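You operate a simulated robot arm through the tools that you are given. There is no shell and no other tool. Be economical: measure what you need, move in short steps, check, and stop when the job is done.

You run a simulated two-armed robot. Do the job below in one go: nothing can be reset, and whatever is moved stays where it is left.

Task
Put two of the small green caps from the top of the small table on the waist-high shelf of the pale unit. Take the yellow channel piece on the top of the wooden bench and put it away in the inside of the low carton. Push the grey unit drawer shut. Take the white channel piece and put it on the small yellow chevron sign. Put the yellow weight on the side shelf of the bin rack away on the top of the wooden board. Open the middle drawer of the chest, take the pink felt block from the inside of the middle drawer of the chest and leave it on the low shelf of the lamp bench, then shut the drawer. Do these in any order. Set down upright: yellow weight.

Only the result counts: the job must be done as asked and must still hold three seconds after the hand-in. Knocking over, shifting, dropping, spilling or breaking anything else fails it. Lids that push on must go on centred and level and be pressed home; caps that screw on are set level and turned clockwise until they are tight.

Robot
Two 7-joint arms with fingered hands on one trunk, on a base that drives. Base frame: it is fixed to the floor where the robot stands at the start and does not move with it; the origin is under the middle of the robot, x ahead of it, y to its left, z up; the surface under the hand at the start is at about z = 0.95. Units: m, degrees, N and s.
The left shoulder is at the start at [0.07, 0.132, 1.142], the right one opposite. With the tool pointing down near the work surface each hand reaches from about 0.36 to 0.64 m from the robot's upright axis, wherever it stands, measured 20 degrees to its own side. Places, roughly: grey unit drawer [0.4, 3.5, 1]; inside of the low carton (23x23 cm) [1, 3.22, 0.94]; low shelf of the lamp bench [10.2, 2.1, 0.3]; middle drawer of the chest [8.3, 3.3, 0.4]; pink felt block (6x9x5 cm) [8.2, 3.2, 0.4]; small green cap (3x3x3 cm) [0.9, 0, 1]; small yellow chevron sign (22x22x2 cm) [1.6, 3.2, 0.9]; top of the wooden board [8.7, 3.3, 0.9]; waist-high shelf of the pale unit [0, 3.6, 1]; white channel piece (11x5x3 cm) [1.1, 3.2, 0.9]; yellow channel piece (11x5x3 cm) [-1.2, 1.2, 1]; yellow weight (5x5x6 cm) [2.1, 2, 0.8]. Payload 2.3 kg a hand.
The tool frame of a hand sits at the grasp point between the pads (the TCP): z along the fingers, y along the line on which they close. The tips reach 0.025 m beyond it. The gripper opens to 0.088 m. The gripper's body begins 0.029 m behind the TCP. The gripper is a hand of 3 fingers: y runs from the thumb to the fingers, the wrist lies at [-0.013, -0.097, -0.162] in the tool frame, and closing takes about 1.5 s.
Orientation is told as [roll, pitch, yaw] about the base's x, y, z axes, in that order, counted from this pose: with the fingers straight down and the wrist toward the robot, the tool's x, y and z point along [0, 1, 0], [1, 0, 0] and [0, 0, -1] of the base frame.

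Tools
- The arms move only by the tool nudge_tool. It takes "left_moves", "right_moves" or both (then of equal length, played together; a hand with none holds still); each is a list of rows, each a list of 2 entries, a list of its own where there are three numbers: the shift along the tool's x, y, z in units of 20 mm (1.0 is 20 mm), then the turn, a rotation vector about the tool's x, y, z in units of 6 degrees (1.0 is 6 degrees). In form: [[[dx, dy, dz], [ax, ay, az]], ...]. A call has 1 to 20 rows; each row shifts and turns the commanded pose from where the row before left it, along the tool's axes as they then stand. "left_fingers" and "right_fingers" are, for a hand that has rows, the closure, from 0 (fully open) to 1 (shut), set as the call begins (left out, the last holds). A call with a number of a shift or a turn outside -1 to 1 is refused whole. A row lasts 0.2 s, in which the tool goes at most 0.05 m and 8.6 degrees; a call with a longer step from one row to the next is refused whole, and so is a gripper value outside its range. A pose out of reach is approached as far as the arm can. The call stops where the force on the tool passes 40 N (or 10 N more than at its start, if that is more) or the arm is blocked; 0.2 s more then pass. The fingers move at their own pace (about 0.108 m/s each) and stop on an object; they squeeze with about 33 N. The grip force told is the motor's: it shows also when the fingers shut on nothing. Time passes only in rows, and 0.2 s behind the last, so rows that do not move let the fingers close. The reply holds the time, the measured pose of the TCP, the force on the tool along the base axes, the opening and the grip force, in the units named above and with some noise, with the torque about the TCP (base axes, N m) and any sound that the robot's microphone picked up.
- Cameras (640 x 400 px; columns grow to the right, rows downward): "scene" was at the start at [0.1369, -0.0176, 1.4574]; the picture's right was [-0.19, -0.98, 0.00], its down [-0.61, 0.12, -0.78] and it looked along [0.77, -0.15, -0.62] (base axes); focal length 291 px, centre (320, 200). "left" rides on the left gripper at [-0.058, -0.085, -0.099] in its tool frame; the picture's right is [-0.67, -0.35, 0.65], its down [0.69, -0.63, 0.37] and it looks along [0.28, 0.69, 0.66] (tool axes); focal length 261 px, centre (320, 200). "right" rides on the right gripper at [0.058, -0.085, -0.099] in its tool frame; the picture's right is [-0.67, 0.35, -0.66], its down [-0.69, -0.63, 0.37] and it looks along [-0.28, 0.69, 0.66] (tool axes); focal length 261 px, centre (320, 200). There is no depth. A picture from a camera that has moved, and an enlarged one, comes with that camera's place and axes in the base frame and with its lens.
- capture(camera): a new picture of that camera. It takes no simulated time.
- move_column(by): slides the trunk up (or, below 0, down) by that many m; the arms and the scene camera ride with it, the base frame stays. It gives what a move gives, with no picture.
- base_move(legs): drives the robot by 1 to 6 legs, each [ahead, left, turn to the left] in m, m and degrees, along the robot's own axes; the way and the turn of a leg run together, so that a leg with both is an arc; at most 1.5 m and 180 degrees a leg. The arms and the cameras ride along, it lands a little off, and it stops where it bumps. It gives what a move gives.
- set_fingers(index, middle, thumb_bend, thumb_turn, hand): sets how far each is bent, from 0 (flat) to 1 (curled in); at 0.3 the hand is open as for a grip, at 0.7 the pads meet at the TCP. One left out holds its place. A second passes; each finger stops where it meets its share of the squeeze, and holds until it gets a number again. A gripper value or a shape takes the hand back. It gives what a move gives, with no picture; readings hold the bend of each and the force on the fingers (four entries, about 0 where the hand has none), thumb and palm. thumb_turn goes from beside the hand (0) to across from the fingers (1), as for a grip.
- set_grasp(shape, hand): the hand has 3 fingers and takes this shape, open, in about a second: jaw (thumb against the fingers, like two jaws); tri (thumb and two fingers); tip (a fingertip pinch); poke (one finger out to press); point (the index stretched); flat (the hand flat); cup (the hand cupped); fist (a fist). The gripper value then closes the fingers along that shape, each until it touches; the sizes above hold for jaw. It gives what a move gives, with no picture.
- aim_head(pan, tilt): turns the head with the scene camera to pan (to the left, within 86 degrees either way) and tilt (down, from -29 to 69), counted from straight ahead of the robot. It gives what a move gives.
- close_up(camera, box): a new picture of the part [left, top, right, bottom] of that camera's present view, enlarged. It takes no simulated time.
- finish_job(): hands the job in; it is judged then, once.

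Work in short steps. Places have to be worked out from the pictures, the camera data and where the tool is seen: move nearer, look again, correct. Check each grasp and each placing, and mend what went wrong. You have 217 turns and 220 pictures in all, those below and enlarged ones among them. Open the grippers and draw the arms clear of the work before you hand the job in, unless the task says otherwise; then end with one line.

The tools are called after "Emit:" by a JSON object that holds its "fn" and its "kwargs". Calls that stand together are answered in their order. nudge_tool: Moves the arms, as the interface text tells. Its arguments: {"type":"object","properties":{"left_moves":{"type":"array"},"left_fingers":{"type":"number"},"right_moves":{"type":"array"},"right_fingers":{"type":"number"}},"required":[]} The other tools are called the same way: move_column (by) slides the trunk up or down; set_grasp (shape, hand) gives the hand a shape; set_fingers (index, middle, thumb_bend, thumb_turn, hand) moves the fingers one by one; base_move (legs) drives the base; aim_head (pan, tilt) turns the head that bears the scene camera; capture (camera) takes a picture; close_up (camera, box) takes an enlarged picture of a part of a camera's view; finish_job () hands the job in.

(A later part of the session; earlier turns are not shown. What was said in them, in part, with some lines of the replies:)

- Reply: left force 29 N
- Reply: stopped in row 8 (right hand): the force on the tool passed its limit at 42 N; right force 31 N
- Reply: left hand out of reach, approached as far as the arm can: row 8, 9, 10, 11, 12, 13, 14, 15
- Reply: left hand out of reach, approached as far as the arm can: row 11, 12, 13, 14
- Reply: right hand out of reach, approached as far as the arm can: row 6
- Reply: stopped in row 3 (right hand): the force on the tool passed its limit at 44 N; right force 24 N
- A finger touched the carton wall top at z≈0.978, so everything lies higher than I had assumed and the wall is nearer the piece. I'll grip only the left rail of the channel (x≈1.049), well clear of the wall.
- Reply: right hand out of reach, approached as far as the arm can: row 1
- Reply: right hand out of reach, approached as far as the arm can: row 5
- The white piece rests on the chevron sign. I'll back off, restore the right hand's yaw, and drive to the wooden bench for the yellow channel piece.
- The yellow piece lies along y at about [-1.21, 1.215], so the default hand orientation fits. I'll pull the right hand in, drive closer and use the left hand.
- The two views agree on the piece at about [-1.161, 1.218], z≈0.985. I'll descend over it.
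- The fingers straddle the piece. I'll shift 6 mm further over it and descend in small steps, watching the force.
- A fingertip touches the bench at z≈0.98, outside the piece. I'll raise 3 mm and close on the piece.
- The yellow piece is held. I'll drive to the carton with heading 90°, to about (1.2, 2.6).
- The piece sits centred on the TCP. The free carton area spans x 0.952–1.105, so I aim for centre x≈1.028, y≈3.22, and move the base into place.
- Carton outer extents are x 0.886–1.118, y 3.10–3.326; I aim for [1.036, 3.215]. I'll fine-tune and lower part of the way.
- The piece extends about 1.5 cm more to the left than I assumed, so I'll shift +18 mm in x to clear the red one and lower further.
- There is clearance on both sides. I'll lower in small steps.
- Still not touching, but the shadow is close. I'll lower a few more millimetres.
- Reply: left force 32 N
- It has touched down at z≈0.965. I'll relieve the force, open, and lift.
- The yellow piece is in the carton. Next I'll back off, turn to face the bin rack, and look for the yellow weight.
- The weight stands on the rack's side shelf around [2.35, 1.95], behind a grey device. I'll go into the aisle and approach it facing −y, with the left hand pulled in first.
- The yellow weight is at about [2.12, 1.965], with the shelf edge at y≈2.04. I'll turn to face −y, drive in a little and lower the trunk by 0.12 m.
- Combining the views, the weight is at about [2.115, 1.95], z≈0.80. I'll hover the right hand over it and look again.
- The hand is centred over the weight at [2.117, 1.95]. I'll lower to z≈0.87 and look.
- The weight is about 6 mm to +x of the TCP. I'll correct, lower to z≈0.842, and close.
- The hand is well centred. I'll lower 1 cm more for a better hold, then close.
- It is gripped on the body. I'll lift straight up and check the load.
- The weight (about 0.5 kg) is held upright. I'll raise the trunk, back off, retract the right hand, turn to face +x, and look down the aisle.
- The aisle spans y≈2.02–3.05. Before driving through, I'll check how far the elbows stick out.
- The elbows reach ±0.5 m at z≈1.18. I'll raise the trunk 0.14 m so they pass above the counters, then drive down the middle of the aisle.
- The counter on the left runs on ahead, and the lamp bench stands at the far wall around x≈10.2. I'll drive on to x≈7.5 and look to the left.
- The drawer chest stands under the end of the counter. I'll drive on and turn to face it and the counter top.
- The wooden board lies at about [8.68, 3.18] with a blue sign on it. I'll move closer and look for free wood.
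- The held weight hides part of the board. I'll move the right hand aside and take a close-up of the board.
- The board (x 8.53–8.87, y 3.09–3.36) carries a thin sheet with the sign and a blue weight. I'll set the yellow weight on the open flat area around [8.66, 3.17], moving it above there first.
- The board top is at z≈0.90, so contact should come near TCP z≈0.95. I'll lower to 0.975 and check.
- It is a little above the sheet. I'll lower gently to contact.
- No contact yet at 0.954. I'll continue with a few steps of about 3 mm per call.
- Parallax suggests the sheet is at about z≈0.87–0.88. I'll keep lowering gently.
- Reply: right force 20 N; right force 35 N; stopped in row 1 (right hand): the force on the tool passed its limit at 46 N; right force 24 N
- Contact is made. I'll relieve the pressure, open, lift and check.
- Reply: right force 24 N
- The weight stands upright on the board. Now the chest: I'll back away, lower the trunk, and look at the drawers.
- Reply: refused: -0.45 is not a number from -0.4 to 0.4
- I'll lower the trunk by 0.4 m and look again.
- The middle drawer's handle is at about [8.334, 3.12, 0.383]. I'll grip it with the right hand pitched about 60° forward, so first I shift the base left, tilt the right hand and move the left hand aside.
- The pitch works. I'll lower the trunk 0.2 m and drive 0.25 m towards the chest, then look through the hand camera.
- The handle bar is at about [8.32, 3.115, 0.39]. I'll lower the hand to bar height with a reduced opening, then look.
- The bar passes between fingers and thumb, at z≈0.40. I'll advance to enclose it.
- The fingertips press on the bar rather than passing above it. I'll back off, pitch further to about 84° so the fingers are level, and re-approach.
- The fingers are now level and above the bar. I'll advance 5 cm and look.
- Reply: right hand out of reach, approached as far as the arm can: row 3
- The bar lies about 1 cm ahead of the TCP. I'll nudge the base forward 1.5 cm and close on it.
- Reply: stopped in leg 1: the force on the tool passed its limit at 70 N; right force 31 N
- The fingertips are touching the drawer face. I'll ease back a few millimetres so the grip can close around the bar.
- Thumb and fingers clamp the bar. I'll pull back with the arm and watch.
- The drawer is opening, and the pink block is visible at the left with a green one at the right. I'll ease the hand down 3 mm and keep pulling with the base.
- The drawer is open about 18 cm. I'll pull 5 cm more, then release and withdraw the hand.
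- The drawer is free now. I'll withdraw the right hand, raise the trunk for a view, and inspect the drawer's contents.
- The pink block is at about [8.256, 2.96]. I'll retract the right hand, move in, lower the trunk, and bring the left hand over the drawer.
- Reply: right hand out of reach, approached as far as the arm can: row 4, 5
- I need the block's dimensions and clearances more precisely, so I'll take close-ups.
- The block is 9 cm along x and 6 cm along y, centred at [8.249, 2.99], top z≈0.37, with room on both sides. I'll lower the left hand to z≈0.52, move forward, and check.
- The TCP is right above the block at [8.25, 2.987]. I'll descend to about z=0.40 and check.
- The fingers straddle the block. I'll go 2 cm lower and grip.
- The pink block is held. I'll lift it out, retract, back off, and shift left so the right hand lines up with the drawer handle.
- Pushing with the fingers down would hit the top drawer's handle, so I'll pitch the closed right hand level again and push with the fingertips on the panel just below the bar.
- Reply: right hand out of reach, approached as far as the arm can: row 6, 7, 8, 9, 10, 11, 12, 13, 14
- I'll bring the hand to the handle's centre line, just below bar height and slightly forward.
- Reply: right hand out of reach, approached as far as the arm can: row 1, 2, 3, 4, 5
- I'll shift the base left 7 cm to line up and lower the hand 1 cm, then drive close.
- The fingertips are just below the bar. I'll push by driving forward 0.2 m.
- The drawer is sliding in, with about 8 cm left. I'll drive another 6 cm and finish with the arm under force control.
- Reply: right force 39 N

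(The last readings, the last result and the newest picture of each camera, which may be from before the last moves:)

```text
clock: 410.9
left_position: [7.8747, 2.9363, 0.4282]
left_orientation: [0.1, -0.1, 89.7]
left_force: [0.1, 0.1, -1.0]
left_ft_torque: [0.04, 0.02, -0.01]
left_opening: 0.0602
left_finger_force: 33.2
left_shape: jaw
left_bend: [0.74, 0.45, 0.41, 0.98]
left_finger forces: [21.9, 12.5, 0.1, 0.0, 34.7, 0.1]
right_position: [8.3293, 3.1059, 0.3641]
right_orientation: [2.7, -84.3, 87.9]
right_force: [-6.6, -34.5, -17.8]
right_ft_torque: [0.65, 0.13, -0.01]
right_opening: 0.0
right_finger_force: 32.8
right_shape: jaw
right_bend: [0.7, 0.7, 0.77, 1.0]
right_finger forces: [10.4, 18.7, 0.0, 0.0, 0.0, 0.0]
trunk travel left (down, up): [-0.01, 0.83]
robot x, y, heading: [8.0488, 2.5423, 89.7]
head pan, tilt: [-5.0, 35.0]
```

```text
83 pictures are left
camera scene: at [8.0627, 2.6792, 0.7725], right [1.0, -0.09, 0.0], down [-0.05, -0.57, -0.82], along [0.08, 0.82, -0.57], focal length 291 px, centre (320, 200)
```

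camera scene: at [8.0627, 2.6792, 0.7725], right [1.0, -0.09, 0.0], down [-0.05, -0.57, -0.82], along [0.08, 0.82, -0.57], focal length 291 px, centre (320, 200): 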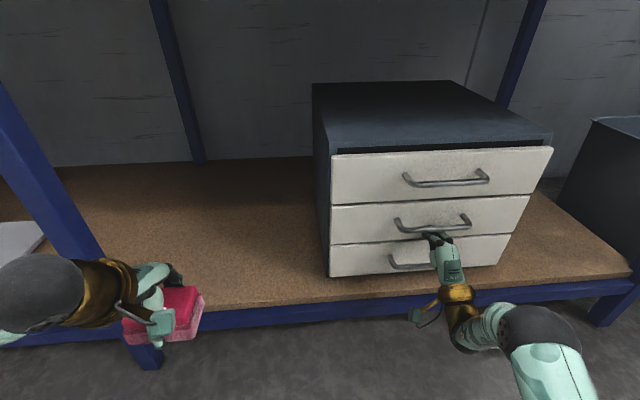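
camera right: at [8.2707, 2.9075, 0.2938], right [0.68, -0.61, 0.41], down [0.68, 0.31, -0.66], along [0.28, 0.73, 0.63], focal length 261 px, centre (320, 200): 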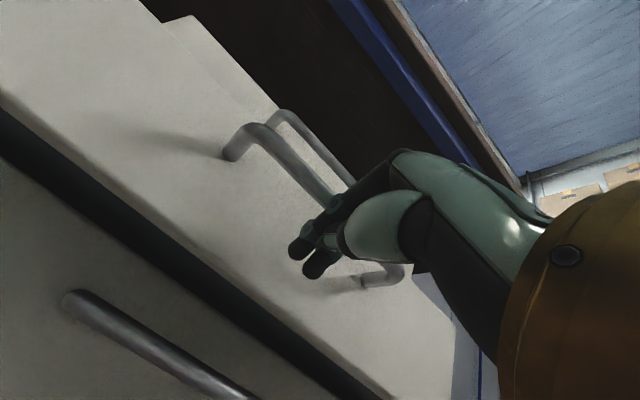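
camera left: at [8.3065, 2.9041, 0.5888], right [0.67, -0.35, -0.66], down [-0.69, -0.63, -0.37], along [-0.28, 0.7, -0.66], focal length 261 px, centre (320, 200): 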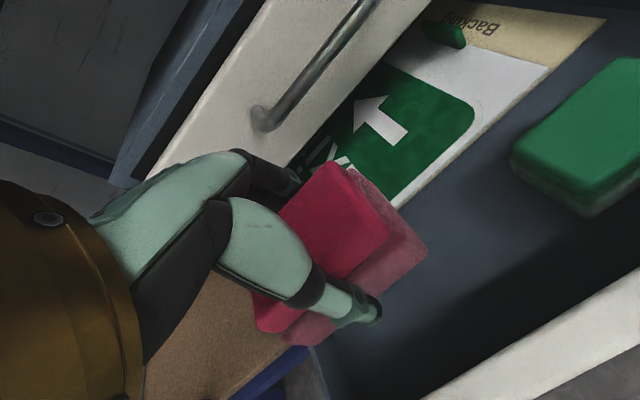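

The drawer is flush and resisting. I'll back off and verify.

Emit:
{"fn": "base_move", "kwargs": {"legs": [[-0.35, 0, 0]]}}

Emit:
{"fn": "aim_head", "kwargs": {"pan": -15, "tilt": 30}}

Emit:
{"fn": "close_up", "kwargs": {"camera": "scene", "box": [200, 80, 440, 280]}}

```text
clock: 413.2
left_position: [7.8716, 2.5878, 0.4292]
left_orientation: [-0.1, -0.1, 90.2]
left_force: [0.7, -0.6, -1.2]
left_ft_torque: [0.06, 0.01, 0.03]
left_opening: 0.0599
left_finger_force: 33.2
left_shape: jaw
left_bend: [0.74, 0.45, 0.41, 0.98]
left_finger forces: [21.8, 12.4, 0.1, 0.1, 34.7, 0.0]
right_position: [8.3243, 2.7605, 0.3671]
right_orientation: [1.7, -84.6, 89.3]
right_force: [0.4, 0.5, 0.2]
right_ft_torque: [-0.01, -0.01, 0.02]
right_opening: 0.0
right_finger_force: 33.1
right_shape: jaw
right_bend: [0.7, 0.7, 0.77, 1.0]
right_finger forces: [0.1, 0.0, 0.0, 0.1, 0.0, 0.0]
trunk travel left (down, up): [-0.01, 0.83]
robot x, y, heading: [8.0505, 2.1967, 90.3]
head pan, tilt: [-5.0, 35.0]
```

```text
clock: 413.9
left_position: [7.8703, 2.5872, 0.4285]
left_orientation: [-0.2, 0.0, 90.1]
left_force: [0.9, 0.4, -0.6]
left_ft_torque: [0.02, 0.02, -0.03]
left_opening: 0.0604
left_finger_force: 32.9
left_shape: jaw
left_bend: [0.74, 0.45, 0.41, 0.98]
left_finger forces: [21.9, 12.4, 0.0, 0.0, 34.6, 0.1]
right_position: [8.324, 2.7603, 0.3672]
right_orientation: [1.8, -84.5, 89.1]
right_force: [0.3, 0.0, -0.4]
right_ft_torque: [0.0, -0.01, 0.03]
right_opening: 0.0
right_finger_force: 32.9
right_shape: jaw
right_bend: [0.7, 0.7, 0.77, 1.0]
right_finger forces: [0.0, 0.0, 0.0, 0.0, 0.0, 0.1]
trunk travel left (down, up): [-0.01, 0.83]
robot x, y, heading: [8.0521, 2.197, 90.4]
head pan, tilt: [-15.0, 30.0]
```

```text
2.00 times, centred on (320, 180) of scene
camera zoom: at [8.076, 2.332, 0.7806], right [0.97, -0.26, 0.0], down [-0.13, -0.48, -0.87], along [0.22, 0.84, -0.5], focal length 582 px, centre (320, 240)
```

zoom: 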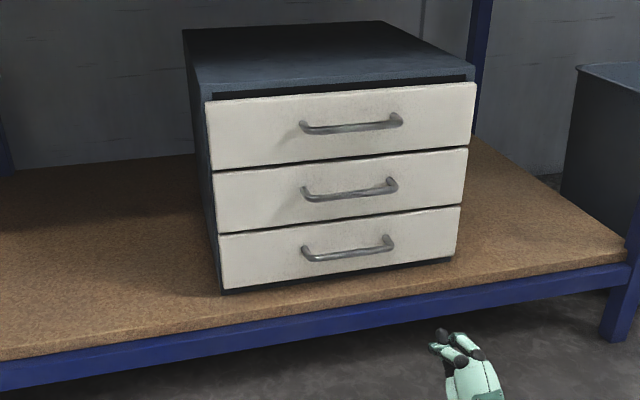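

All the drawers are shut flush. I'll raise the trunk, restore the right hand, turn towards +x, and approach the lamp bench.

Emit:
{"fn": "move_column", "kwargs": {"by": 0.35}}

Emit:
{"fn": "nudge_tool", "kwargs": {"right_moves": [[[0, 0, -0.5], [1, 0, 0]], [[0, 0, -0.5], [1, 0, 0]], [[0, 0, -0.5], [1, 0, 0]], [[0, 0, -0.5], [1, 0, 0]], [[0, 0, -0.5], [1, 0, 0]], [[0, 0, -0.5], [1, 0, 0]], [[0, 0, -0.5], [1, 0, 0]], [[0, 0, 0], [1, 0, 0]], [[0, 0, 0], [1, 0, 0]], [[0, 0, 0], [1, 0, 0]], [[0, 0, 0], [1, 0, 0]], [[0, 0, 0], [1, 0, 0]], [[0, 0, 0], [1, 0, 0]], [[0, 0, 0], [1, 0, 0]]], "right_fingers": 0}}

Emit:
{"fn": "base_move", "kwargs": {"legs": [[0, 0, -90.3], [1.0, -0.1, 0]]}}

Emit:
{"fn": "aim_head", "kwargs": {"pan": 0, "tilt": 30}}

Emit:
{"fn": "capture", "kwargs": {"camera": "scene"}}

```text
clock: 417.4
left_position: [7.8719, 2.5884, 0.779]
left_orientation: [-0.1, -0.1, 90.1]
left_force: [0.0, 0.5, -0.2]
left_ft_torque: [-0.03, -0.04, 0.03]
left_opening: 0.0599
left_finger_force: 32.8
left_shape: jaw
left_bend: [0.74, 0.45, 0.41, 0.98]
left_finger forces: [21.8, 12.4, 0.0, 0.0, 34.6, 0.0]
right_position: [8.3253, 2.7605, 0.7188]
right_orientation: [1.6, -84.5, 89.2]
right_force: [0.0, 0.9, 0.3]
right_ft_torque: [-0.04, 0.01, 0.03]
right_opening: 0.0
right_finger_force: 33.2
right_shape: jaw
right_bend: [0.7, 0.7, 0.77, 1.0]
right_finger forces: [0.1, 0.0, 0.1, 0.0, 0.0, 0.0]
trunk travel left (down, up): [-0.36, 0.48]
robot x, y, heading: [8.0513, 2.1966, 90.2]
head pan, tilt: [-15.0, 30.0]
```

```text
clock: 420.4
left_position: [7.8711, 2.588, 0.7783]
left_orientation: [-0.1, -0.1, 90.1]
left_force: [1.3, -1.0, -1.5]
left_ft_torque: [0.01, 0.0, 0.01]
left_opening: 0.0601
left_finger_force: 32.9
left_shape: jaw
left_bend: [0.74, 0.45, 0.41, 0.98]
left_finger forces: [21.8, 12.3, 0.0, 0.0, 34.7, 0.0]
right_position: [8.3265, 2.6991, 0.7438]
right_orientation: [0.1, -0.6, 90.9]
right_force: [0.6, 0.7, -0.6]
right_ft_torque: [0.03, 0.01, 0.04]
right_opening: 0.0877
right_finger_force: 0.0
right_shape: jaw
right_bend: [0.3, 0.3, 0.3, 0.98]
right_finger forces: [0.0, 0.0, 0.1, 0.0, 0.0, 0.1]
trunk travel left (down, up): [-0.36, 0.48]
robot x, y, heading: [8.0505, 2.1956, 89.7]
head pan, tilt: [-15.0, 30.0]
```

```text
clock: 429.4
left_position: [9.4397, 2.2804, 0.7787]
left_orientation: [-0.1, -0.2, 0.4]
left_force: [-0.4, 0.5, -1.1]
left_ft_torque: [0.02, -0.01, 0.03]
left_opening: 0.0601
left_finger_force: 32.5
left_shape: jaw
left_bend: [0.74, 0.45, 0.41, 0.98]
left_finger forces: [21.5, 12.3, 0.1, 0.0, 34.1, 0.0]
right_position: [9.5509, 1.826, 0.7443]
right_orientation: [0.2, -0.6, 1.2]
right_force: [-0.2, 0.4, 1.0]
right_ft_torque: [-0.04, -0.01, 0.01]
right_opening: 0.0876
right_finger_force: 0.0
right_shape: jaw
right_bend: [0.3, 0.3, 0.3, 0.98]
right_finger forces: [0.1, 0.0, 0.1, 0.1, 0.0, 0.1]
trunk travel left (down, up): [-0.36, 0.48]
robot x, y, heading: [9.0469, 2.0982, 0.7]
head pan, tilt: [-15.0, 30.0]
```

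```text
clock: 430.1
left_position: [9.4391, 2.2795, 0.7799]
left_orientation: [-0.1, -0.1, 0.2]
left_force: [-1.4, -0.3, -0.8]
left_ft_torque: [-0.02, 0.01, -0.04]
left_opening: 0.0603
left_finger_force: 33.2
left_shape: jaw
left_bend: [0.74, 0.45, 0.41, 0.98]
left_finger forces: [21.5, 12.4, 0.0, 0.0, 34.2, 0.1]
right_position: [9.5509, 1.8266, 0.7447]
right_orientation: [0.1, -0.6, 1.0]
right_force: [-1.1, -0.4, -0.1]
right_ft_torque: [-0.01, -0.02, 0.02]
right_opening: 0.0875
right_finger_force: 0.0
right_shape: jaw
right_bend: [0.3, 0.3, 0.3, 0.98]
right_finger forces: [0.1, 0.1, 0.0, 0.0, 0.1, 0.0]
trunk travel left (down, up): [-0.36, 0.48]
robot x, y, heading: [9.0438, 2.1022, 0.4]
head pan, tilt: [0.0, 30.0]
```

```text
81 pictures are left
camera scene: at [9.1903, 2.0983, 1.1306], right [0.0, -1.0, 0.0], down [-0.5, 0.0, -0.87], along [0.87, 0.0, -0.5], focal length 291 px, centre (320, 200)
```

scene: 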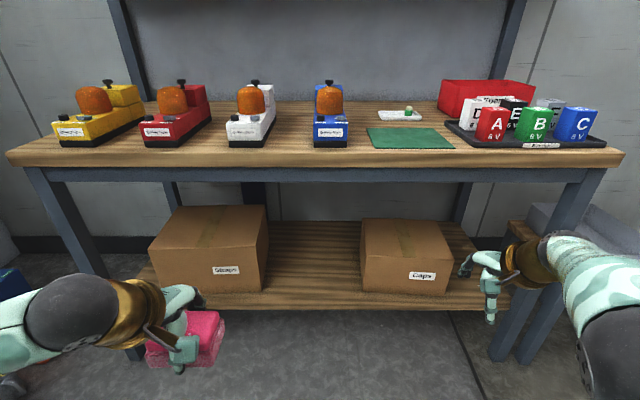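

The low shelf (z≈0.3, front x≈9.9) has a free gap between the two boxes at y 1.94–2.28. I'll pull the right hand in, lower the trunk, and move in for a placement around [9.98, 2.11].

Emit:
{"fn": "nudge_tool", "kwargs": {"right_moves": [[[0, -1, -0.8], [0, 0, 0]], [[0, -1, -0.8], [0, 0, 0]], [[0, -1, -0.8], [0, 0, 0]], [[0, -1, -0.8], [0, 0, 0]], [[0, -1, -0.8], [0, 0, 0]], [[0, -0.8, -0.8], [0, 0, 0]], [[0, 0, -0.8], [0, 0, 0]]]}}

Emit:
{"fn": "move_column", "kwargs": {"by": -0.3}}

Emit:
{"fn": "base_move", "kwargs": {"legs": [[0.2, -0.16, 0]]}}

Emit:
{"fn": "aim_head", "kwargs": {"pan": 10, "tilt": 30}}

Emit:
{"fn": "capture", "kwargs": {"camera": "scene"}}

Emit:
{"fn": "capture", "kwargs": {"camera": "left"}}

```text
clock: 431.7
left_position: [9.4393, 2.2796, 0.7793]
left_orientation: [-0.2, 0.0, 0.3]
left_force: [0.2, 0.3, -0.6]
left_ft_torque: [0.0, 0.0, -0.02]
left_opening: 0.0602
left_finger_force: 33.6
left_shape: jaw
left_bend: [0.74, 0.45, 0.41, 0.98]
left_finger forces: [21.6, 12.2, 0.0, 0.1, 34.1, 0.0]
right_position: [9.4339, 1.8239, 0.8554]
right_orientation: [0.3, -0.6, 1.1]
right_force: [1.0, -0.2, 0.5]
right_ft_torque: [-0.03, 0.0, 0.03]
right_opening: 0.088
right_finger_force: 0.0
right_shape: jaw
right_bend: [0.3, 0.3, 0.3, 0.98]
right_finger forces: [0.0, 0.0, 0.0, 0.0, 0.0, 0.0]
trunk travel left (down, up): [-0.36, 0.48]
robot x, y, heading: [9.0501, 2.1007, 0.2]
head pan, tilt: [0.0, 30.0]
```

```text
clock: 434.7
left_position: [9.439, 2.2801, 0.4789]
left_orientation: [-0.2, -0.1, 0.3]
left_force: [0.5, -0.2, -0.9]
left_ft_torque: [0.02, 0.0, -0.03]
left_opening: 0.0602
left_finger_force: 32.8
left_shape: jaw
left_bend: [0.74, 0.45, 0.41, 0.98]
left_finger forces: [21.5, 12.2, 0.1, 0.0, 34.2, 0.0]
right_position: [9.4339, 1.8234, 0.5551]
right_orientation: [0.2, -0.6, 1.1]
right_force: [0.6, 0.4, 0.4]
right_ft_torque: [-0.02, 0.01, -0.01]
right_opening: 0.0878
right_finger_force: 0.0
right_shape: jaw
right_bend: [0.3, 0.3, 0.3, 0.98]
right_finger forces: [0.0, 0.0, 0.1, 0.0, 0.0, 0.1]
trunk travel left (down, up): [-0.06, 0.78]
robot x, y, heading: [9.0455, 2.0928, 0.5]
head pan, tilt: [0.0, 30.0]
```

```text
clock: 436.6
left_position: [9.6391, 2.12, 0.4786]
left_orientation: [-0.1, 0.0, 0.2]
left_force: [0.3, 0.2, -0.9]
left_ft_torque: [0.0, 0.0, -0.01]
left_opening: 0.0603
left_finger_force: 33.8
left_shape: jaw
left_bend: [0.74, 0.45, 0.41, 0.98]
left_finger forces: [21.5, 12.4, 0.0, 0.0, 34.1, 0.1]
right_position: [9.6339, 1.6628, 0.555]
right_orientation: [0.3, -0.6, 1.0]
right_force: [0.0, -0.1, 1.1]
right_ft_torque: [-0.04, -0.01, -0.03]
right_opening: 0.0877
right_finger_force: 0.1
right_shape: jaw
right_bend: [0.3, 0.3, 0.3, 0.98]
right_finger forces: [0.0, 0.0, 0.0, 0.0, 0.2, 0.0]
trunk travel left (down, up): [-0.06, 0.78]
robot x, y, heading: [9.2476, 1.9407, 0.0]
head pan, tilt: [0.0, 30.0]
```

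```text
clock: 437.3
left_position: [9.6384, 2.1202, 0.4799]
left_orientation: [-0.2, -0.1, 0.3]
left_force: [0.2, 1.3, -1.1]
left_ft_torque: [0.0, -0.02, -0.03]
left_opening: 0.0601
left_finger_force: 32.5
left_shape: jaw
left_bend: [0.74, 0.45, 0.41, 0.98]
left_finger forces: [21.6, 12.3, 0.1, 0.0, 34.2, 0.0]
right_position: [9.6325, 1.6622, 0.5545]
right_orientation: [0.3, -0.6, 0.9]
right_force: [0.5, 0.3, 0.1]
right_ft_torque: [0.01, -0.01, -0.02]
right_opening: 0.0877
right_finger_force: 0.1
right_shape: jaw
right_bend: [0.3, 0.3, 0.3, 0.98]
right_finger forces: [0.0, 0.0, 0.1, 0.0, 0.1, 0.0]
trunk travel left (down, up): [-0.06, 0.78]
robot x, y, heading: [9.2479, 1.9379, 0.3]
head pan, tilt: [10.0, 30.0]
```

```text
80 pictures are left
camera scene: at [9.3882, 1.954, 0.8306], right [0.18, -0.98, 0.0], down [-0.49, -0.09, -0.87], along [0.85, 0.15, -0.5], focal length 291 px, centre (320, 200)
```

scene: 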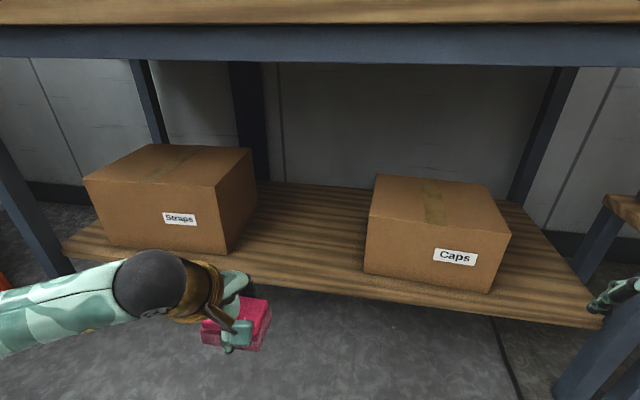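

```text
79 pictures are left
camera left: at [9.5538, 2.0624, 0.5775], right [-0.34, -0.67, -0.66], down [-0.63, 0.68, -0.37], along [0.69, 0.29, -0.66], focal length 261 px, centre (320, 200)
```

left: 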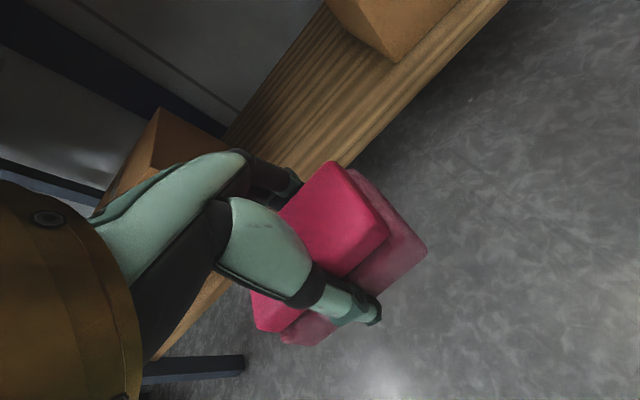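

The gap spans y 1.93–2.33. I'll drive 0.18 m in and extend the left hand over the shelf to about [9.99, 2.12].

Emit:
{"fn": "base_move", "kwargs": {"legs": [[0.18, 0, 0]]}}

Emit:
{"fn": "nudge_tool", "kwargs": {"left_moves": [[[0, 1, 0], [0, 0, 0]], [[0, 1, 0], [0, 0, 0]], [[0, 1, 0], [0, 0, 0]], [[0, 1, 0], [0, 0, 0]], [[0, 1, 0], [0, 0, 0]], [[0, 1, 0], [0, 0, 0]], [[0, 1, 0], [0, 0, 0]], [[0, 1, 0], [0, 0, 0]], [[0, 0.6, 0], [0, 0, 0]]]}}

Emit:
{"fn": "capture", "kwargs": {"camera": "left"}}

Emit:
{"fn": "capture", "kwargs": {"camera": "scene"}}

```text
clock: 438.8
left_position: [9.8178, 2.1196, 0.4779]
left_orientation: [-0.2, -0.1, 0.3]
left_force: [0.0, 0.5, -0.1]
left_ft_torque: [-0.01, 0.01, 0.01]
left_opening: 0.0601
left_finger_force: 33.1
left_shape: jaw
left_bend: [0.74, 0.45, 0.41, 0.98]
left_finger forces: [21.6, 12.3, 0.0, 0.0, 34.1, 0.0]
right_position: [9.8117, 1.6645, 0.5553]
right_orientation: [0.3, -0.7, 1.0]
right_force: [-0.2, 0.1, -0.4]
right_ft_torque: [0.03, -0.03, -0.03]
right_opening: 0.0877
right_finger_force: 0.1
right_shape: jaw
right_bend: [0.3, 0.3, 0.3, 0.98]
right_finger forces: [0.1, 0.1, 0.0, 0.0, 0.0, 0.0]
trunk travel left (down, up): [-0.06, 0.78]
robot x, y, heading: [9.4279, 1.9419, 0.1]
head pan, tilt: [10.0, 30.0]
```

```text
clock: 440.8
left_position: [9.9911, 2.1213, 0.4797]
left_orientation: [-0.1, -0.1, 0.3]
left_force: [-1.0, 0.9, -1.9]
left_ft_torque: [0.05, -0.01, 0.03]
left_opening: 0.0599
left_finger_force: 33.7
left_shape: jaw
left_bend: [0.74, 0.45, 0.41, 0.98]
left_finger forces: [21.5, 12.1, 0.0, 0.0, 34.1, 0.0]
right_position: [9.8119, 1.6636, 0.555]
right_orientation: [0.2, -0.6, 1.0]
right_force: [0.6, 0.2, 0.4]
right_ft_torque: [0.0, 0.0, 0.01]
right_opening: 0.0878
right_finger_force: 0.1
right_shape: jaw
right_bend: [0.3, 0.3, 0.3, 0.98]
right_finger forces: [0.0, 0.0, 0.1, 0.0, 0.1, 0.0]
trunk travel left (down, up): [-0.06, 0.78]
robot x, y, heading: [9.4247, 1.9358, 0.2]
head pan, tilt: [10.0, 30.0]
```

```text
78 pictures are left
camera left: at [9.9044, 2.0637, 0.5776], right [-0.34, -0.67, -0.66], down [-0.63, 0.68, -0.37], along [0.69, 0.29, -0.66], focal length 261 px, centre (320, 200)
```

left: 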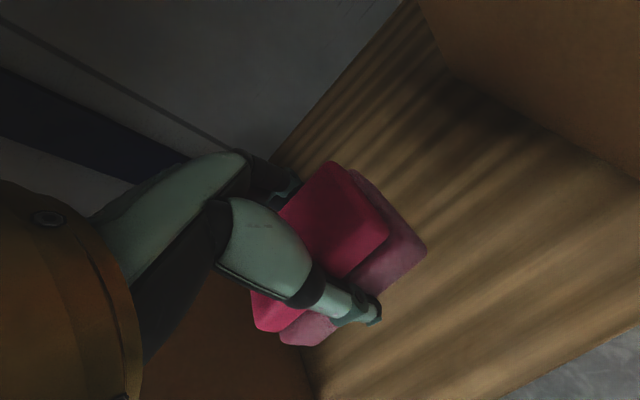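

```text
77 pictures are left
camera scene: at [9.5668, 1.9547, 0.8306], right [0.18, -0.98, 0.0], down [-0.49, -0.09, -0.87], along [0.85, 0.15, -0.5], focal length 291 px, centre (320, 200)
```

scene: 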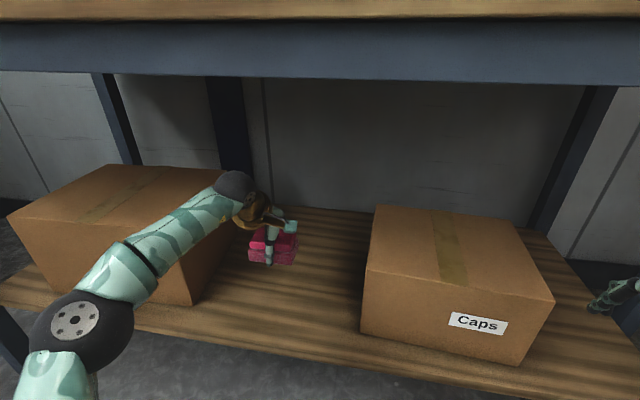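

The block is over the free part of the shelf. I'll lower 0.1 m and check.

Emit:
{"fn": "nudge_tool", "kwargs": {"left_moves": [[[0, 0, 1], [0, 0, 0]], [[0, 0, 1], [0, 0, 0]], [[0, 0, 1], [0, 0, 0]], [[0, 0, 1], [0, 0, 0]], [[0, 0, 0.5], [0, 0, 0]], [[0, 0, 0.5], [0, 0, 0]]]}}

Emit:
{"fn": "capture", "kwargs": {"camera": "left"}}

Emit:
{"fn": "close_up", "kwargs": {"camera": "scene", "box": [180, 180, 380, 330]}}

```text
clock: 442.2
left_position: [9.9901, 2.1217, 0.3781]
left_orientation: [-0.1, -0.1, 0.2]
left_force: [0.0, 0.2, -1.5]
left_ft_torque: [0.01, -0.01, 0.02]
left_opening: 0.06
left_finger_force: 32.7
left_shape: jaw
left_bend: [0.74, 0.45, 0.41, 0.98]
left_finger forces: [21.3, 12.0, 0.0, 0.0, 33.8, 0.0]
right_position: [9.8122, 1.6633, 0.5547]
right_orientation: [0.2, -0.7, 1.1]
right_force: [0.1, -0.3, -0.2]
right_ft_torque: [0.02, 0.02, 0.01]
right_opening: 0.0877
right_finger_force: 0.1
right_shape: jaw
right_bend: [0.3, 0.3, 0.3, 0.98]
right_finger forces: [0.1, 0.0, 0.0, 0.0, 0.0, 0.0]
trunk travel left (down, up): [-0.06, 0.78]
robot x, y, heading: [9.4264, 1.941, 0.1]
head pan, tilt: [10.0, 30.0]
```

```text
76 pictures are left
camera left: at [9.9046, 2.0634, 0.4775], right [-0.34, -0.67, -0.66], down [-0.63, 0.68, -0.37], along [0.69, 0.29, -0.66], focal length 261 px, centre (320, 200)
```

left: 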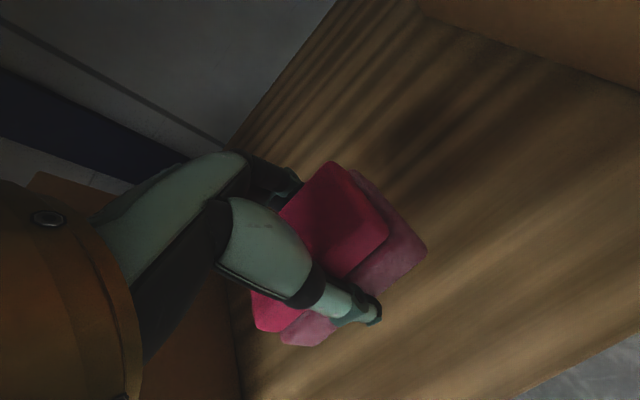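

```text
2.67 times, centred on (280, 255) of scene
camera zoom: at [9.5668, 1.9547, 0.8306], right [0.18, -0.98, 0.0], down [-0.49, -0.09, -0.87], along [0.85, 0.15, -0.5], focal length 776 px, centre (427, 53)
```

zoom: 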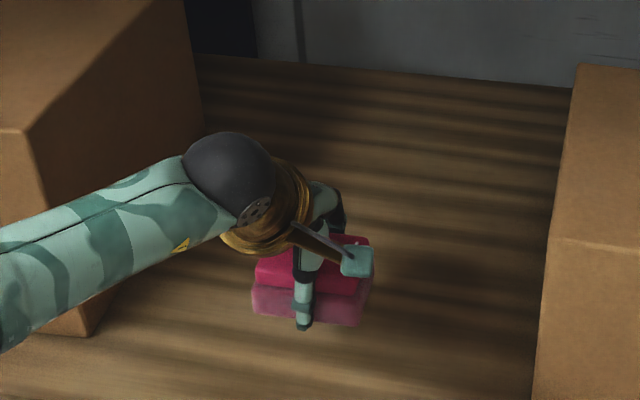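

No contact yet. I'll continue down in 5 mm rows.

Emit:
{"fn": "nudge_tool", "kwargs": {"left_moves": [[[0, 0, 0.5], [0, 0, 0]], [[0, 0, 0.5], [0, 0, 0]], [[0, 0, 0.3], [0, 0, 0]]]}}

Emit:
{"fn": "capture", "kwargs": {"camera": "left"}}

Emit:
{"fn": "nudge_tool", "kwargs": {"left_moves": [[[0, 0, 0.2], [0, 0, 0]], [[0, 0, 0.2], [0, 0, 0]]]}}

Emit:
{"fn": "nudge_tool", "kwargs": {"left_moves": [[[0, 0, 0.2], [0, 0, 0]], [[0, 0, 0.2], [0, 0, 0]]]}}

```text
clock: 443.0
left_position: [9.9901, 2.1207, 0.3535]
left_orientation: [-0.1, 0.0, 0.2]
left_force: [0.4, 0.3, -0.5]
left_ft_torque: [0.04, -0.01, -0.01]
left_opening: 0.0601
left_finger_force: 33.0
left_shape: jaw
left_bend: [0.74, 0.45, 0.41, 0.98]
left_finger forces: [21.4, 12.1, 0.0, 0.0, 33.8, 0.0]
right_position: [9.8125, 1.663, 0.5549]
right_orientation: [0.2, -0.6, 1.0]
right_force: [0.0, -1.1, 0.4]
right_ft_torque: [-0.01, -0.01, -0.02]
right_opening: 0.0877
right_finger_force: 0.1
right_shape: jaw
right_bend: [0.3, 0.3, 0.3, 0.98]
right_finger forces: [0.1, 0.1, 0.0, 0.1, 0.1, 0.1]
trunk travel left (down, up): [-0.06, 0.78]
robot x, y, heading: [9.4234, 1.9393, 0.2]
head pan, tilt: [10.0, 30.0]
```

```text
74 pictures are left
camera left: at [9.9049, 2.0634, 0.4514], right [-0.34, -0.67, -0.66], down [-0.63, 0.68, -0.37], along [0.69, 0.29, -0.66], focal length 261 px, centre (320, 200)
```

left: 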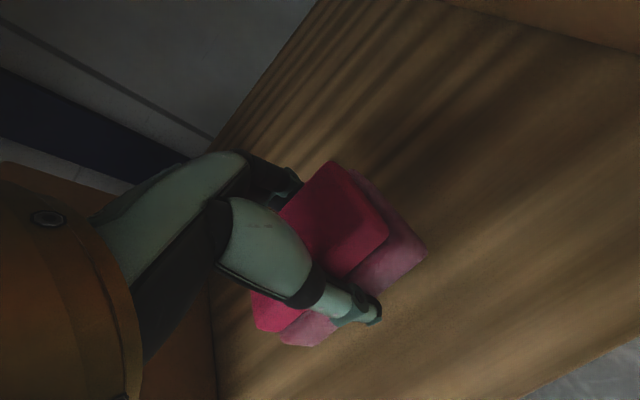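

```text
clock: 443.6
left_position: [9.9898, 2.1206, 0.3458]
left_orientation: [-0.1, -0.1, 0.3]
left_force: [0.6, -0.8, -0.3]
left_ft_torque: [0.02, 0.02, 0.01]
left_opening: 0.0599
left_finger_force: 33.1
left_shape: jaw
left_bend: [0.74, 0.45, 0.41, 0.98]
left_finger forces: [21.4, 12.2, 0.0, 0.0, 33.8, 0.0]
right_position: [9.8118, 1.6636, 0.5547]
right_orientation: [0.2, -0.6, 1.1]
right_force: [0.4, -0.4, 0.3]
right_ft_torque: [-0.03, 0.0, -0.02]
right_opening: 0.0877
right_finger_force: 0.0
right_shape: jaw
right_bend: [0.3, 0.3, 0.3, 0.98]
right_finger forces: [0.0, 0.0, 0.0, 0.1, 0.1, 0.0]
trunk travel left (down, up): [-0.06, 0.78]
robot x, y, heading: [9.4288, 1.9399, -0.1]
head pan, tilt: [10.0, 30.0]
```

```text
clock: 444.2
left_position: [9.991, 2.1219, 0.3365]
left_orientation: [0.0, -0.2, 0.3]
left_force: [0.3, 0.7, 0.0]
left_ft_torque: [0.0, 0.01, 0.0]
left_opening: 0.0599
left_finger_force: 32.8
left_shape: jaw
left_bend: [0.74, 0.45, 0.41, 0.98]
left_finger forces: [21.5, 12.0, 0.1, 0.1, 33.7, 0.1]
right_position: [9.8124, 1.6639, 0.5543]
right_orientation: [0.2, -0.6, 1.1]
right_force: [0.1, -0.4, -0.4]
right_ft_torque: [0.01, 0.03, 0.01]
right_opening: 0.0876
right_finger_force: 0.0
right_shape: jaw
right_bend: [0.3, 0.3, 0.3, 0.98]
right_finger forces: [0.0, 0.0, 0.0, 0.0, 0.0, 0.0]
trunk travel left (down, up): [-0.06, 0.78]
robot x, y, heading: [9.4261, 1.9388, -0.0]
head pan, tilt: [10.0, 30.0]
```

Emit:
{"fn": "nudge_tool", "kwargs": {"left_moves": [[[0, 0, 0.2], [0, 0, 0]], [[0, 0, 0.2], [0, 0, 0]]]}}

Emit:
{"fn": "nudge_tool", "kwargs": {"left_moves": [[[0, 0, 0.2], [0, 0, 0]], [[0, 0, 0.2], [0, 0, 0]]]}}

Emit:
{"fn": "capture", "kwargs": {"camera": "left"}}

Emit:
{"fn": "close_up", "kwargs": {"camera": "scene", "box": [180, 180, 380, 330]}}

```text
clock: 444.8
left_position: [9.9906, 2.1202, 0.3287]
left_orientation: [-0.1, 0.0, 0.3]
left_force: [-0.4, 0.7, -1.5]
left_ft_torque: [-0.01, 0.0, 0.0]
left_opening: 0.0598
left_finger_force: 32.9
left_shape: jaw
left_bend: [0.74, 0.45, 0.41, 0.98]
left_finger forces: [21.3, 12.1, 0.0, 0.0, 33.8, 0.0]
right_position: [9.8109, 1.6634, 0.555]
right_orientation: [0.2, -0.6, 1.0]
right_force: [-0.2, -0.3, 0.1]
right_ft_torque: [0.0, 0.01, 0.04]
right_opening: 0.0877
right_finger_force: 0.1
right_shape: jaw
right_bend: [0.3, 0.3, 0.3, 0.98]
right_finger forces: [0.0, 0.1, 0.0, 0.0, 0.0, 0.0]
trunk travel left (down, up): [-0.06, 0.78]
robot x, y, heading: [9.4231, 1.9406, 0.3]
head pan, tilt: [10.0, 30.0]
```

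```text
clock: 445.4
left_position: [9.99, 2.1228, 0.3208]
left_orientation: [-0.1, -0.2, 0.3]
left_force: [0.3, 0.3, -0.3]
left_ft_torque: [-0.02, -0.03, -0.04]
left_opening: 0.0599
left_finger_force: 32.8
left_shape: jaw
left_bend: [0.74, 0.45, 0.41, 0.98]
left_finger forces: [21.4, 12.1, 0.1, 0.0, 33.7, 0.0]
right_position: [9.8114, 1.6642, 0.5549]
right_orientation: [0.3, -0.7, 1.1]
right_force: [-0.8, 0.3, 0.3]
right_ft_torque: [-0.01, 0.0, 0.0]
right_opening: 0.0877
right_finger_force: 0.0
right_shape: jaw
right_bend: [0.3, 0.3, 0.3, 0.98]
right_finger forces: [0.0, 0.1, 0.1, 0.1, 0.1, 0.1]
trunk travel left (down, up): [-0.06, 0.78]
robot x, y, heading: [9.4253, 1.9393, 0.1]
head pan, tilt: [10.0, 30.0]
```

```text
73 pictures are left
camera left: at [9.9047, 2.0637, 0.4197], right [-0.34, -0.67, -0.66], down [-0.63, 0.68, -0.37], along [0.69, 0.29, -0.66], focal length 261 px, centre (320, 200)
```

left: 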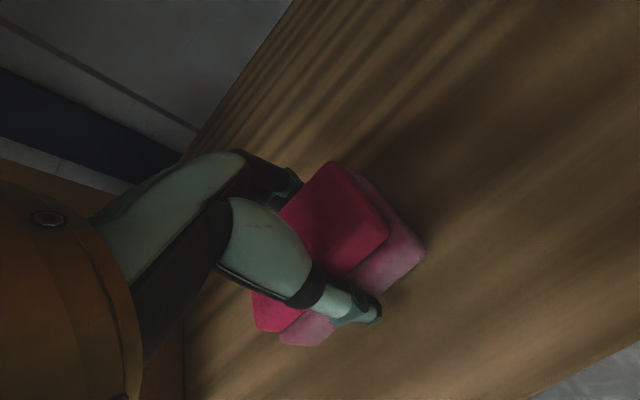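

```text
2.67 times, centred on (280, 255) of scene
camera zoom: at [9.5668, 1.9547, 0.8306], right [0.18, -0.98, 0.0], down [-0.49, -0.09, -0.87], along [0.85, 0.15, -0.5], focal length 776 px, centre (427, 53)
```

zoom: 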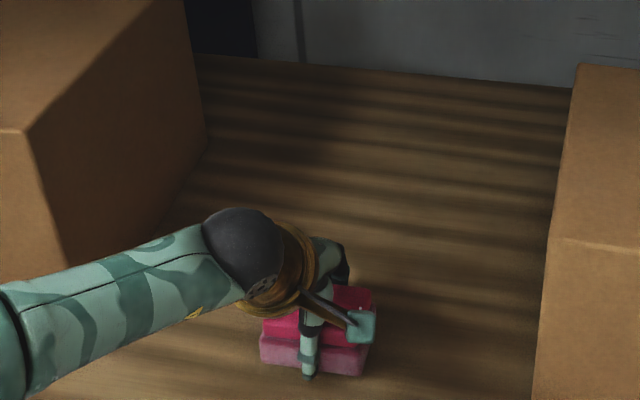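

A shadow is now visible close to the block. I'll keep lowering in small steps until contact shows.

Emit:
{"fn": "nudge_tool", "kwargs": {"left_moves": [[[0, 0, 0.2], [0, 0, 0]], [[0, 0, 0.2], [0, 0, 0]]]}}

Emit:
{"fn": "nudge_tool", "kwargs": {"left_moves": [[[0, 0, 0.2], [0, 0, 0]]]}}

Emit:
{"fn": "nudge_tool", "kwargs": {"left_moves": [[[0, 0, 0.2], [0, 0, 0]]]}}

Emit:
{"fn": "nudge_tool", "kwargs": {"left_moves": [[[0, 0, 0.2], [0, 0, 0]]]}}

```text
clock: 446.0
left_position: [9.9894, 2.1211, 0.315]
left_orientation: [-0.1, -0.3, 0.2]
left_force: [-0.9, 0.2, 5.5]
left_ft_torque: [0.0, -0.12, -0.01]
left_opening: 0.0598
left_finger_force: 33.1
left_shape: jaw
left_bend: [0.74, 0.45, 0.41, 0.98]
left_finger forces: [21.4, 12.1, 0.1, 0.0, 35.5, 0.0]
right_position: [9.8111, 1.6634, 0.5561]
right_orientation: [0.1, -0.8, 1.1]
right_force: [0.2, -0.5, -0.7]
right_ft_torque: [-0.01, 0.01, -0.03]
right_opening: 0.0879
right_finger_force: 0.0
right_shape: jaw
right_bend: [0.3, 0.3, 0.3, 0.98]
right_finger forces: [0.1, 0.0, 0.0, 0.0, 0.0, 0.0]
trunk travel left (down, up): [-0.06, 0.78]
robot x, y, heading: [9.425, 1.939, 0.3]
head pan, tilt: [10.0, 30.0]
```

```text
clock: 446.4
left_position: [9.9893, 2.1206, 0.3142]
left_orientation: [-0.1, -0.6, 0.3]
left_force: [-2.9, 0.5, 18.0]
left_ft_torque: [0.0, -0.42, -0.02]
left_opening: 0.0602
left_finger_force: 32.8
left_shape: jaw
left_bend: [0.74, 0.45, 0.41, 0.98]
left_finger forces: [21.8, 13.4, 0.0, 0.1, 39.0, 0.0]
right_position: [9.8088, 1.6629, 0.5567]
right_orientation: [0.3, -0.8, 1.2]
right_force: [0.4, 0.4, 0.7]
right_ft_torque: [-0.01, 0.02, 0.02]
right_opening: 0.0878
right_finger_force: 0.0
right_shape: jaw
right_bend: [0.3, 0.3, 0.3, 0.98]
right_finger forces: [0.1, 0.0, 0.1, 0.0, 0.0, 0.1]
trunk travel left (down, up): [-0.06, 0.78]
robot x, y, heading: [9.4253, 1.9376, 0.3]
head pan, tilt: [10.0, 30.0]
```

```text
clock: 446.8
left_position: [9.9901, 2.1204, 0.3123]
left_orientation: [0.0, -0.9, 0.3]
left_force: [-4.0, 1.2, 31.5]
left_ft_torque: [0.01, -0.71, -0.06]
left_opening: 0.06
left_finger_force: 32.8
left_shape: jaw
left_bend: [0.74, 0.44, 0.41, 0.98]
left_finger forces: [23.5, 14.7, 0.0, 0.0, 44.5, 0.0]
right_position: [9.8084, 1.6627, 0.5568]
right_orientation: [0.3, -1.0, 1.1]
right_force: [-0.4, 0.0, 0.4]
right_ft_torque: [0.0, -0.02, 0.03]
right_opening: 0.0877
right_finger_force: 0.0
right_shape: jaw
right_bend: [0.3, 0.3, 0.3, 0.98]
right_finger forces: [0.1, 0.0, 0.0, 0.0, 0.0, 0.0]
trunk travel left (down, up): [-0.06, 0.78]
robot x, y, heading: [9.4241, 1.9426, 0.1]
head pan, tilt: [10.0, 30.0]
```

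```text
clock: 447.3
left_position: [9.9908, 2.1203, 0.3127]
left_orientation: [-0.2, -1.5, 0.3]
left_force: [-8.6, 0.5, 29.0]
left_ft_torque: [-0.01, -0.52, 0.0]
left_opening: 0.0592
left_finger_force: 32.7
left_shape: jaw
left_bend: [0.74, 0.45, 0.41, 0.98]
left_finger forces: [22.0, 13.4, 0.0, 0.0, 46.1, 0.0]
right_position: [9.8074, 1.6642, 0.5569]
right_orientation: [0.4, -1.2, 1.1]
right_force: [-0.5, -0.4, 0.0]
right_ft_torque: [0.0, -0.06, 0.0]
right_opening: 0.0876
right_finger_force: 0.1
right_shape: jaw
right_bend: [0.3, 0.3, 0.3, 0.98]
right_finger forces: [0.0, 0.0, 0.0, 0.0, 0.0, 0.0]
trunk travel left (down, up): [-0.06, 0.78]
robot x, y, heading: [9.4253, 1.9417, 0.5]
head pan, tilt: [10.0, 30.0]
stopped in row 1 (left hand): the force on the tool passed its limit at 42 N (the readings are from after the stop); the commanded pose is now the measured one
```

Contact is at z≈0.315. I'll relieve the pressure, open, lift away, and check.

Emit:
{"fn": "nudge_tool", "kwargs": {"left_moves": [[[0, 0, -0.1], [0, 0, 0]], [[0, 0, 0], [0, 0, 0]]]}}

Emit:
{"fn": "nudge_tool", "kwargs": {"left_moves": [[[0, 0, 0], [0, 0, 0]], [[0, 0, 0], [0, 0, 0]], [[0, 0, 0], [0, 0, 0]], [[0, 0, 0], [0, 0, 0]], [[0, 0, 0], [0, 0, 0]], [[0, 0, 0], [0, 0, 0]]], "left_fingers": 0}}

Emit:
{"fn": "nudge_tool", "kwargs": {"left_moves": [[[0, 0, -0.5], [0, 0, 0]], [[0, 0, -1], [0, 0, 0]], [[0, 0, -1], [0, 0, 0]], [[0, 0, -1], [0, 0, 0]], [[0, 0, -1], [0, 0, 0]], [[0, 0, -1], [0, 0, 0]], [[0, 0, -1], [0, 0, 0]]]}}

Emit:
{"fn": "capture", "kwargs": {"camera": "left"}}

Emit:
{"fn": "capture", "kwargs": {"camera": "scene"}}

```text
clock: 447.9
left_position: [9.9898, 2.1201, 0.3131]
left_orientation: [0.0, -1.2, 0.3]
left_force: [-2.9, 0.9, 31.1]
left_ft_torque: [0.01, -0.7, -0.01]
left_opening: 0.0594
left_finger_force: 33.2
left_shape: jaw
left_bend: [0.74, 0.44, 0.42, 0.98]
left_finger forces: [24.4, 14.7, 0.0, 0.0, 44.3, 0.1]
right_position: [9.8072, 1.6623, 0.5594]
right_orientation: [0.3, -1.2, 1.1]
right_force: [0.9, 0.3, -0.3]
right_ft_torque: [0.01, -0.01, -0.01]
right_opening: 0.0877
right_finger_force: 0.0
right_shape: jaw
right_bend: [0.3, 0.3, 0.3, 0.98]
right_finger forces: [0.1, 0.0, 0.0, 0.0, 0.0, 0.0]
trunk travel left (down, up): [-0.06, 0.78]
robot x, y, heading: [9.4242, 1.9383, -0.2]
head pan, tilt: [10.0, 30.0]
```

```text
clock: 449.3
left_position: [9.9905, 2.1201, 0.3104]
left_orientation: [0.0, -0.8, 0.4]
left_force: [-6.5, 0.3, 16.6]
left_ft_torque: [0.12, -0.49, 0.03]
left_opening: 0.0835
left_finger_force: 0.1
left_shape: jaw
left_bend: [0.3, 0.32, 0.3, 0.98]
left_finger forces: [0.0, 16.0, 0.0, 0.0, 1.9, 0.0]
right_position: [9.8096, 1.6639, 0.5571]
right_orientation: [0.2, -0.9, 1.1]
right_force: [-0.4, 0.5, 0.6]
right_ft_torque: [-0.01, 0.01, -0.01]
right_opening: 0.088
right_finger_force: 0.0
right_shape: jaw
right_bend: [0.3, 0.3, 0.3, 0.98]
right_finger forces: [0.0, 0.1, 0.0, 0.0, 0.1, 0.0]
trunk travel left (down, up): [-0.06, 0.78]
robot x, y, heading: [9.4263, 1.9397, -0.0]
head pan, tilt: [10.0, 30.0]
```

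```text
clock: 450.9
left_position: [9.9891, 2.1213, 0.4358]
left_orientation: [-0.1, -0.4, 0.3]
left_force: [0.1, -0.1, -0.1]
left_ft_torque: [-0.02, -0.02, -0.01]
left_opening: 0.0882
left_finger_force: 0.0
left_shape: jaw
left_bend: [0.3, 0.3, 0.3, 0.98]
left_finger forces: [0.0, 0.0, 0.1, 0.1, 0.0, 0.0]
right_position: [9.8115, 1.6645, 0.555]
right_orientation: [0.2, -0.6, 1.0]
right_force: [-0.2, 0.1, 0.3]
right_ft_torque: [-0.01, 0.02, -0.02]
right_opening: 0.0879
right_finger_force: 0.0
right_shape: jaw
right_bend: [0.3, 0.3, 0.3, 0.98]
right_finger forces: [0.0, 0.1, 0.0, 0.0, 0.0, 0.1]
trunk travel left (down, up): [-0.06, 0.78]
robot x, y, heading: [9.4241, 1.9393, 0.2]
head pan, tilt: [10.0, 30.0]
```

```text
71 pictures are left
camera left: at [9.9039, 2.0638, 0.5339], right [-0.34, -0.67, -0.66], down [-0.63, 0.68, -0.37], along [0.7, 0.29, -0.66], focal length 261 px, centre (320, 200)
```

left: 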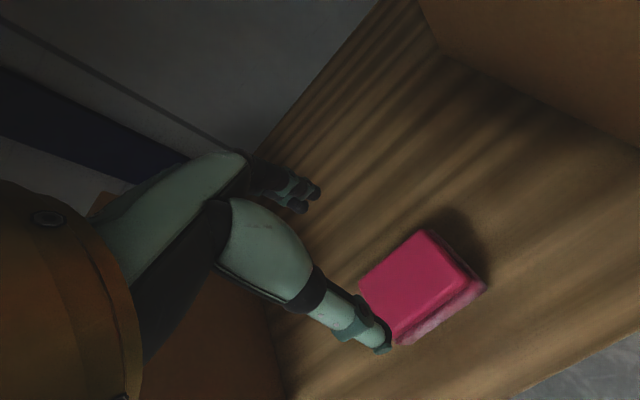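

```text
70 pictures are left
camera scene: at [9.5665, 1.9547, 0.8306], right [0.18, -0.98, 0.0], down [-0.49, -0.09, -0.87], along [0.85, 0.15, -0.5], focal length 291 px, centre (320, 200)
```

scene: 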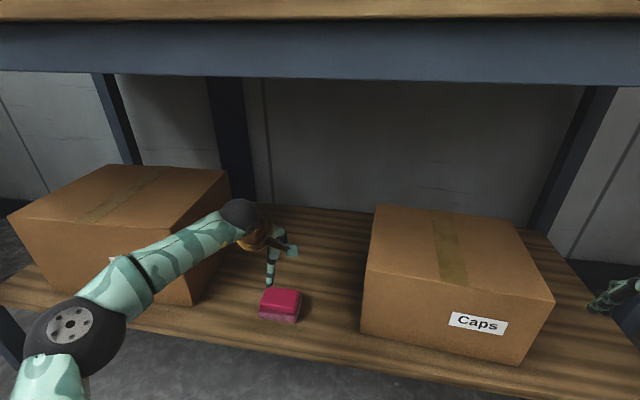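

The pink block lies flat on the low shelf. I'll back away with both hands open and take a last look.

Emit:
{"fn": "base_move", "kwargs": {"legs": [[-0.55, 0, 0]]}}

Emit:
{"fn": "move_column", "kwargs": {"by": 0.35}}

Emit:
{"fn": "aim_head", "kwargs": {"pan": 0, "tilt": 30}}

Emit:
{"fn": "capture", "kwargs": {"camera": "scene"}}

Emit:
{"fn": "aim_head", "kwargs": {"pan": 86, "tilt": 20}}

Emit:
{"fn": "capture", "kwargs": {"camera": "scene"}}

```text
clock: 454.0
left_position: [9.4442, 2.1185, 0.4357]
left_orientation: [-0.1, -0.5, 0.2]
left_force: [-0.2, 0.2, -0.7]
left_ft_torque: [0.01, -0.02, 0.03]
left_opening: 0.0877
left_finger_force: 0.0
left_shape: jaw
left_bend: [0.3, 0.3, 0.3, 0.98]
left_finger forces: [0.0, 0.1, 0.0, 0.0, 0.0, 0.1]
right_position: [9.2646, 1.6625, 0.5556]
right_orientation: [0.2, -0.5, 1.0]
right_force: [0.3, -0.2, 0.6]
right_ft_torque: [0.01, 0.01, -0.02]
right_opening: 0.0878
right_finger_force: 0.0
right_shape: jaw
right_bend: [0.3, 0.3, 0.3, 0.98]
right_finger forces: [0.0, 0.0, 0.0, 0.1, 0.0, 0.0]
trunk travel left (down, up): [-0.06, 0.78]
robot x, y, heading: [8.8802, 1.9371, 0.1]
head pan, tilt: [10.0, 30.0]
```

```text
clock: 457.5
left_position: [9.4443, 2.1185, 0.7855]
left_orientation: [-0.1, -0.4, 0.2]
left_force: [0.3, -0.6, -0.5]
left_ft_torque: [-0.01, 0.02, -0.02]
left_opening: 0.0881
left_finger_force: 0.1
left_shape: jaw
left_bend: [0.3, 0.3, 0.3, 0.98]
left_finger forces: [0.0, 0.0, 0.0, 0.1, 0.0, 0.0]
right_position: [9.2638, 1.662, 0.9051]
right_orientation: [0.3, -0.7, 1.0]
right_force: [0.3, -0.3, -0.1]
right_ft_torque: [-0.03, 0.0, 0.0]
right_opening: 0.0876
right_finger_force: 0.1
right_shape: jaw
right_bend: [0.3, 0.3, 0.3, 0.98]
right_finger forces: [0.1, 0.1, 0.0, 0.0, 0.0, 0.0]
trunk travel left (down, up): [-0.41, 0.43]
robot x, y, heading: [8.8824, 1.9385, 0.3]
head pan, tilt: [10.0, 30.0]
```

```text
clock: 458.2
left_position: [9.4444, 2.1182, 0.7861]
left_orientation: [0.0, -0.5, 0.2]
left_force: [-0.1, 0.1, 0.2]
left_ft_torque: [0.0, -0.03, 0.01]
left_opening: 0.0879
left_finger_force: 0.1
left_shape: jaw
left_bend: [0.3, 0.3, 0.3, 0.98]
left_finger forces: [0.0, 0.0, 0.0, 0.1, 0.0, 0.0]
right_position: [9.2659, 1.6616, 0.9051]
right_orientation: [0.1, -0.7, 1.1]
right_force: [0.0, 0.4, -0.8]
right_ft_torque: [-0.01, -0.01, 0.03]
right_opening: 0.0878
right_finger_force: 0.2
right_shape: jaw
right_bend: [0.3, 0.3, 0.3, 0.98]
right_finger forces: [0.0, 0.0, 0.0, 0.0, 0.0, 0.0]
trunk travel left (down, up): [-0.41, 0.43]
robot x, y, heading: [8.8814, 1.9388, 0.2]
head pan, tilt: [0.0, 30.0]
```

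```text
69 pictures are left
camera scene: at [9.0215, 1.937, 1.1806], right [0.0, -1.0, 0.0], down [-0.5, 0.0, -0.87], along [0.87, 0.0, -0.5], focal length 291 px, centre (320, 200)
```

scene: 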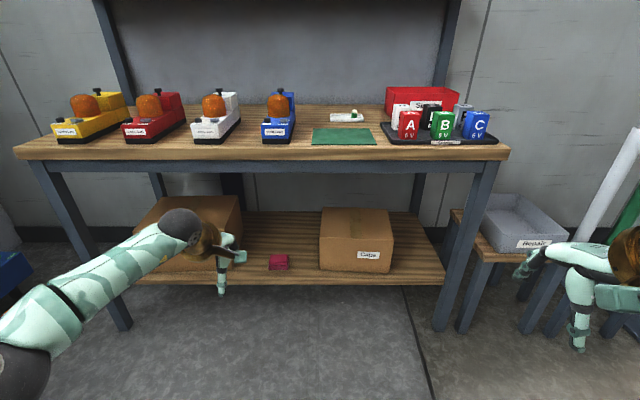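

```text
clock: 459.8
left_position: [9.4439, 2.119, 0.7872]
left_orientation: [-0.1, -0.4, 0.2]
left_force: [0.0, 0.0, -0.2]
left_ft_torque: [-0.03, -0.02, 0.0]
left_opening: 0.088
left_finger_force: 0.0
left_shape: jaw
left_bend: [0.3, 0.3, 0.3, 0.98]
left_finger forces: [0.0, 0.0, 0.1, 0.0, 0.0, 0.0]
right_position: [9.2661, 1.6609, 0.9051]
right_orientation: [0.2, -0.6, 0.9]
right_force: [0.1, 0.4, 0.4]
right_ft_torque: [0.0, 0.0, 0.01]
right_opening: 0.0874
right_finger_force: 0.1
right_shape: jaw
right_bend: [0.3, 0.3, 0.3, 0.98]
right_finger forces: [0.0, 0.0, 0.1, 0.1, 0.0, 0.0]
trunk travel left (down, up): [-0.41, 0.43]
robot x, y, heading: [8.8785, 1.9394, 0.1]
head pan, tilt: [85.9, 20.0]
```

```text
68 pictures are left
camera scene: at [8.9375, 2.0296, 1.1967], right [1.0, -0.07, 0.0], down [-0.02, -0.34, -0.94], along [0.06, 0.94, -0.34], focal length 291 px, centre (320, 200)
```

scene: 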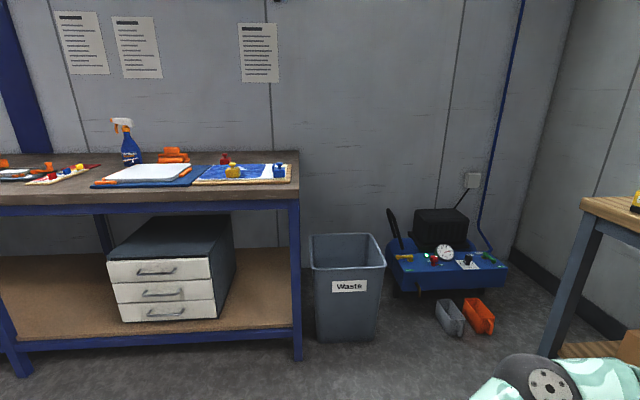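

The pink block is on the low shelf, the drawers are shut and the yellow weight stands upright on the board. Both hands are open and clear of the work, so I'll hand the job in.

Emit:
{"fn": "finish_job", "kwargs": {}}

```text
The job is handed in.
```

The whole job is done and handed in: every item is placed and both drawers are shut. The yellow weight stands upright on a thin sheet that covers most of the wooden board, because no bare patch was big enough for it.
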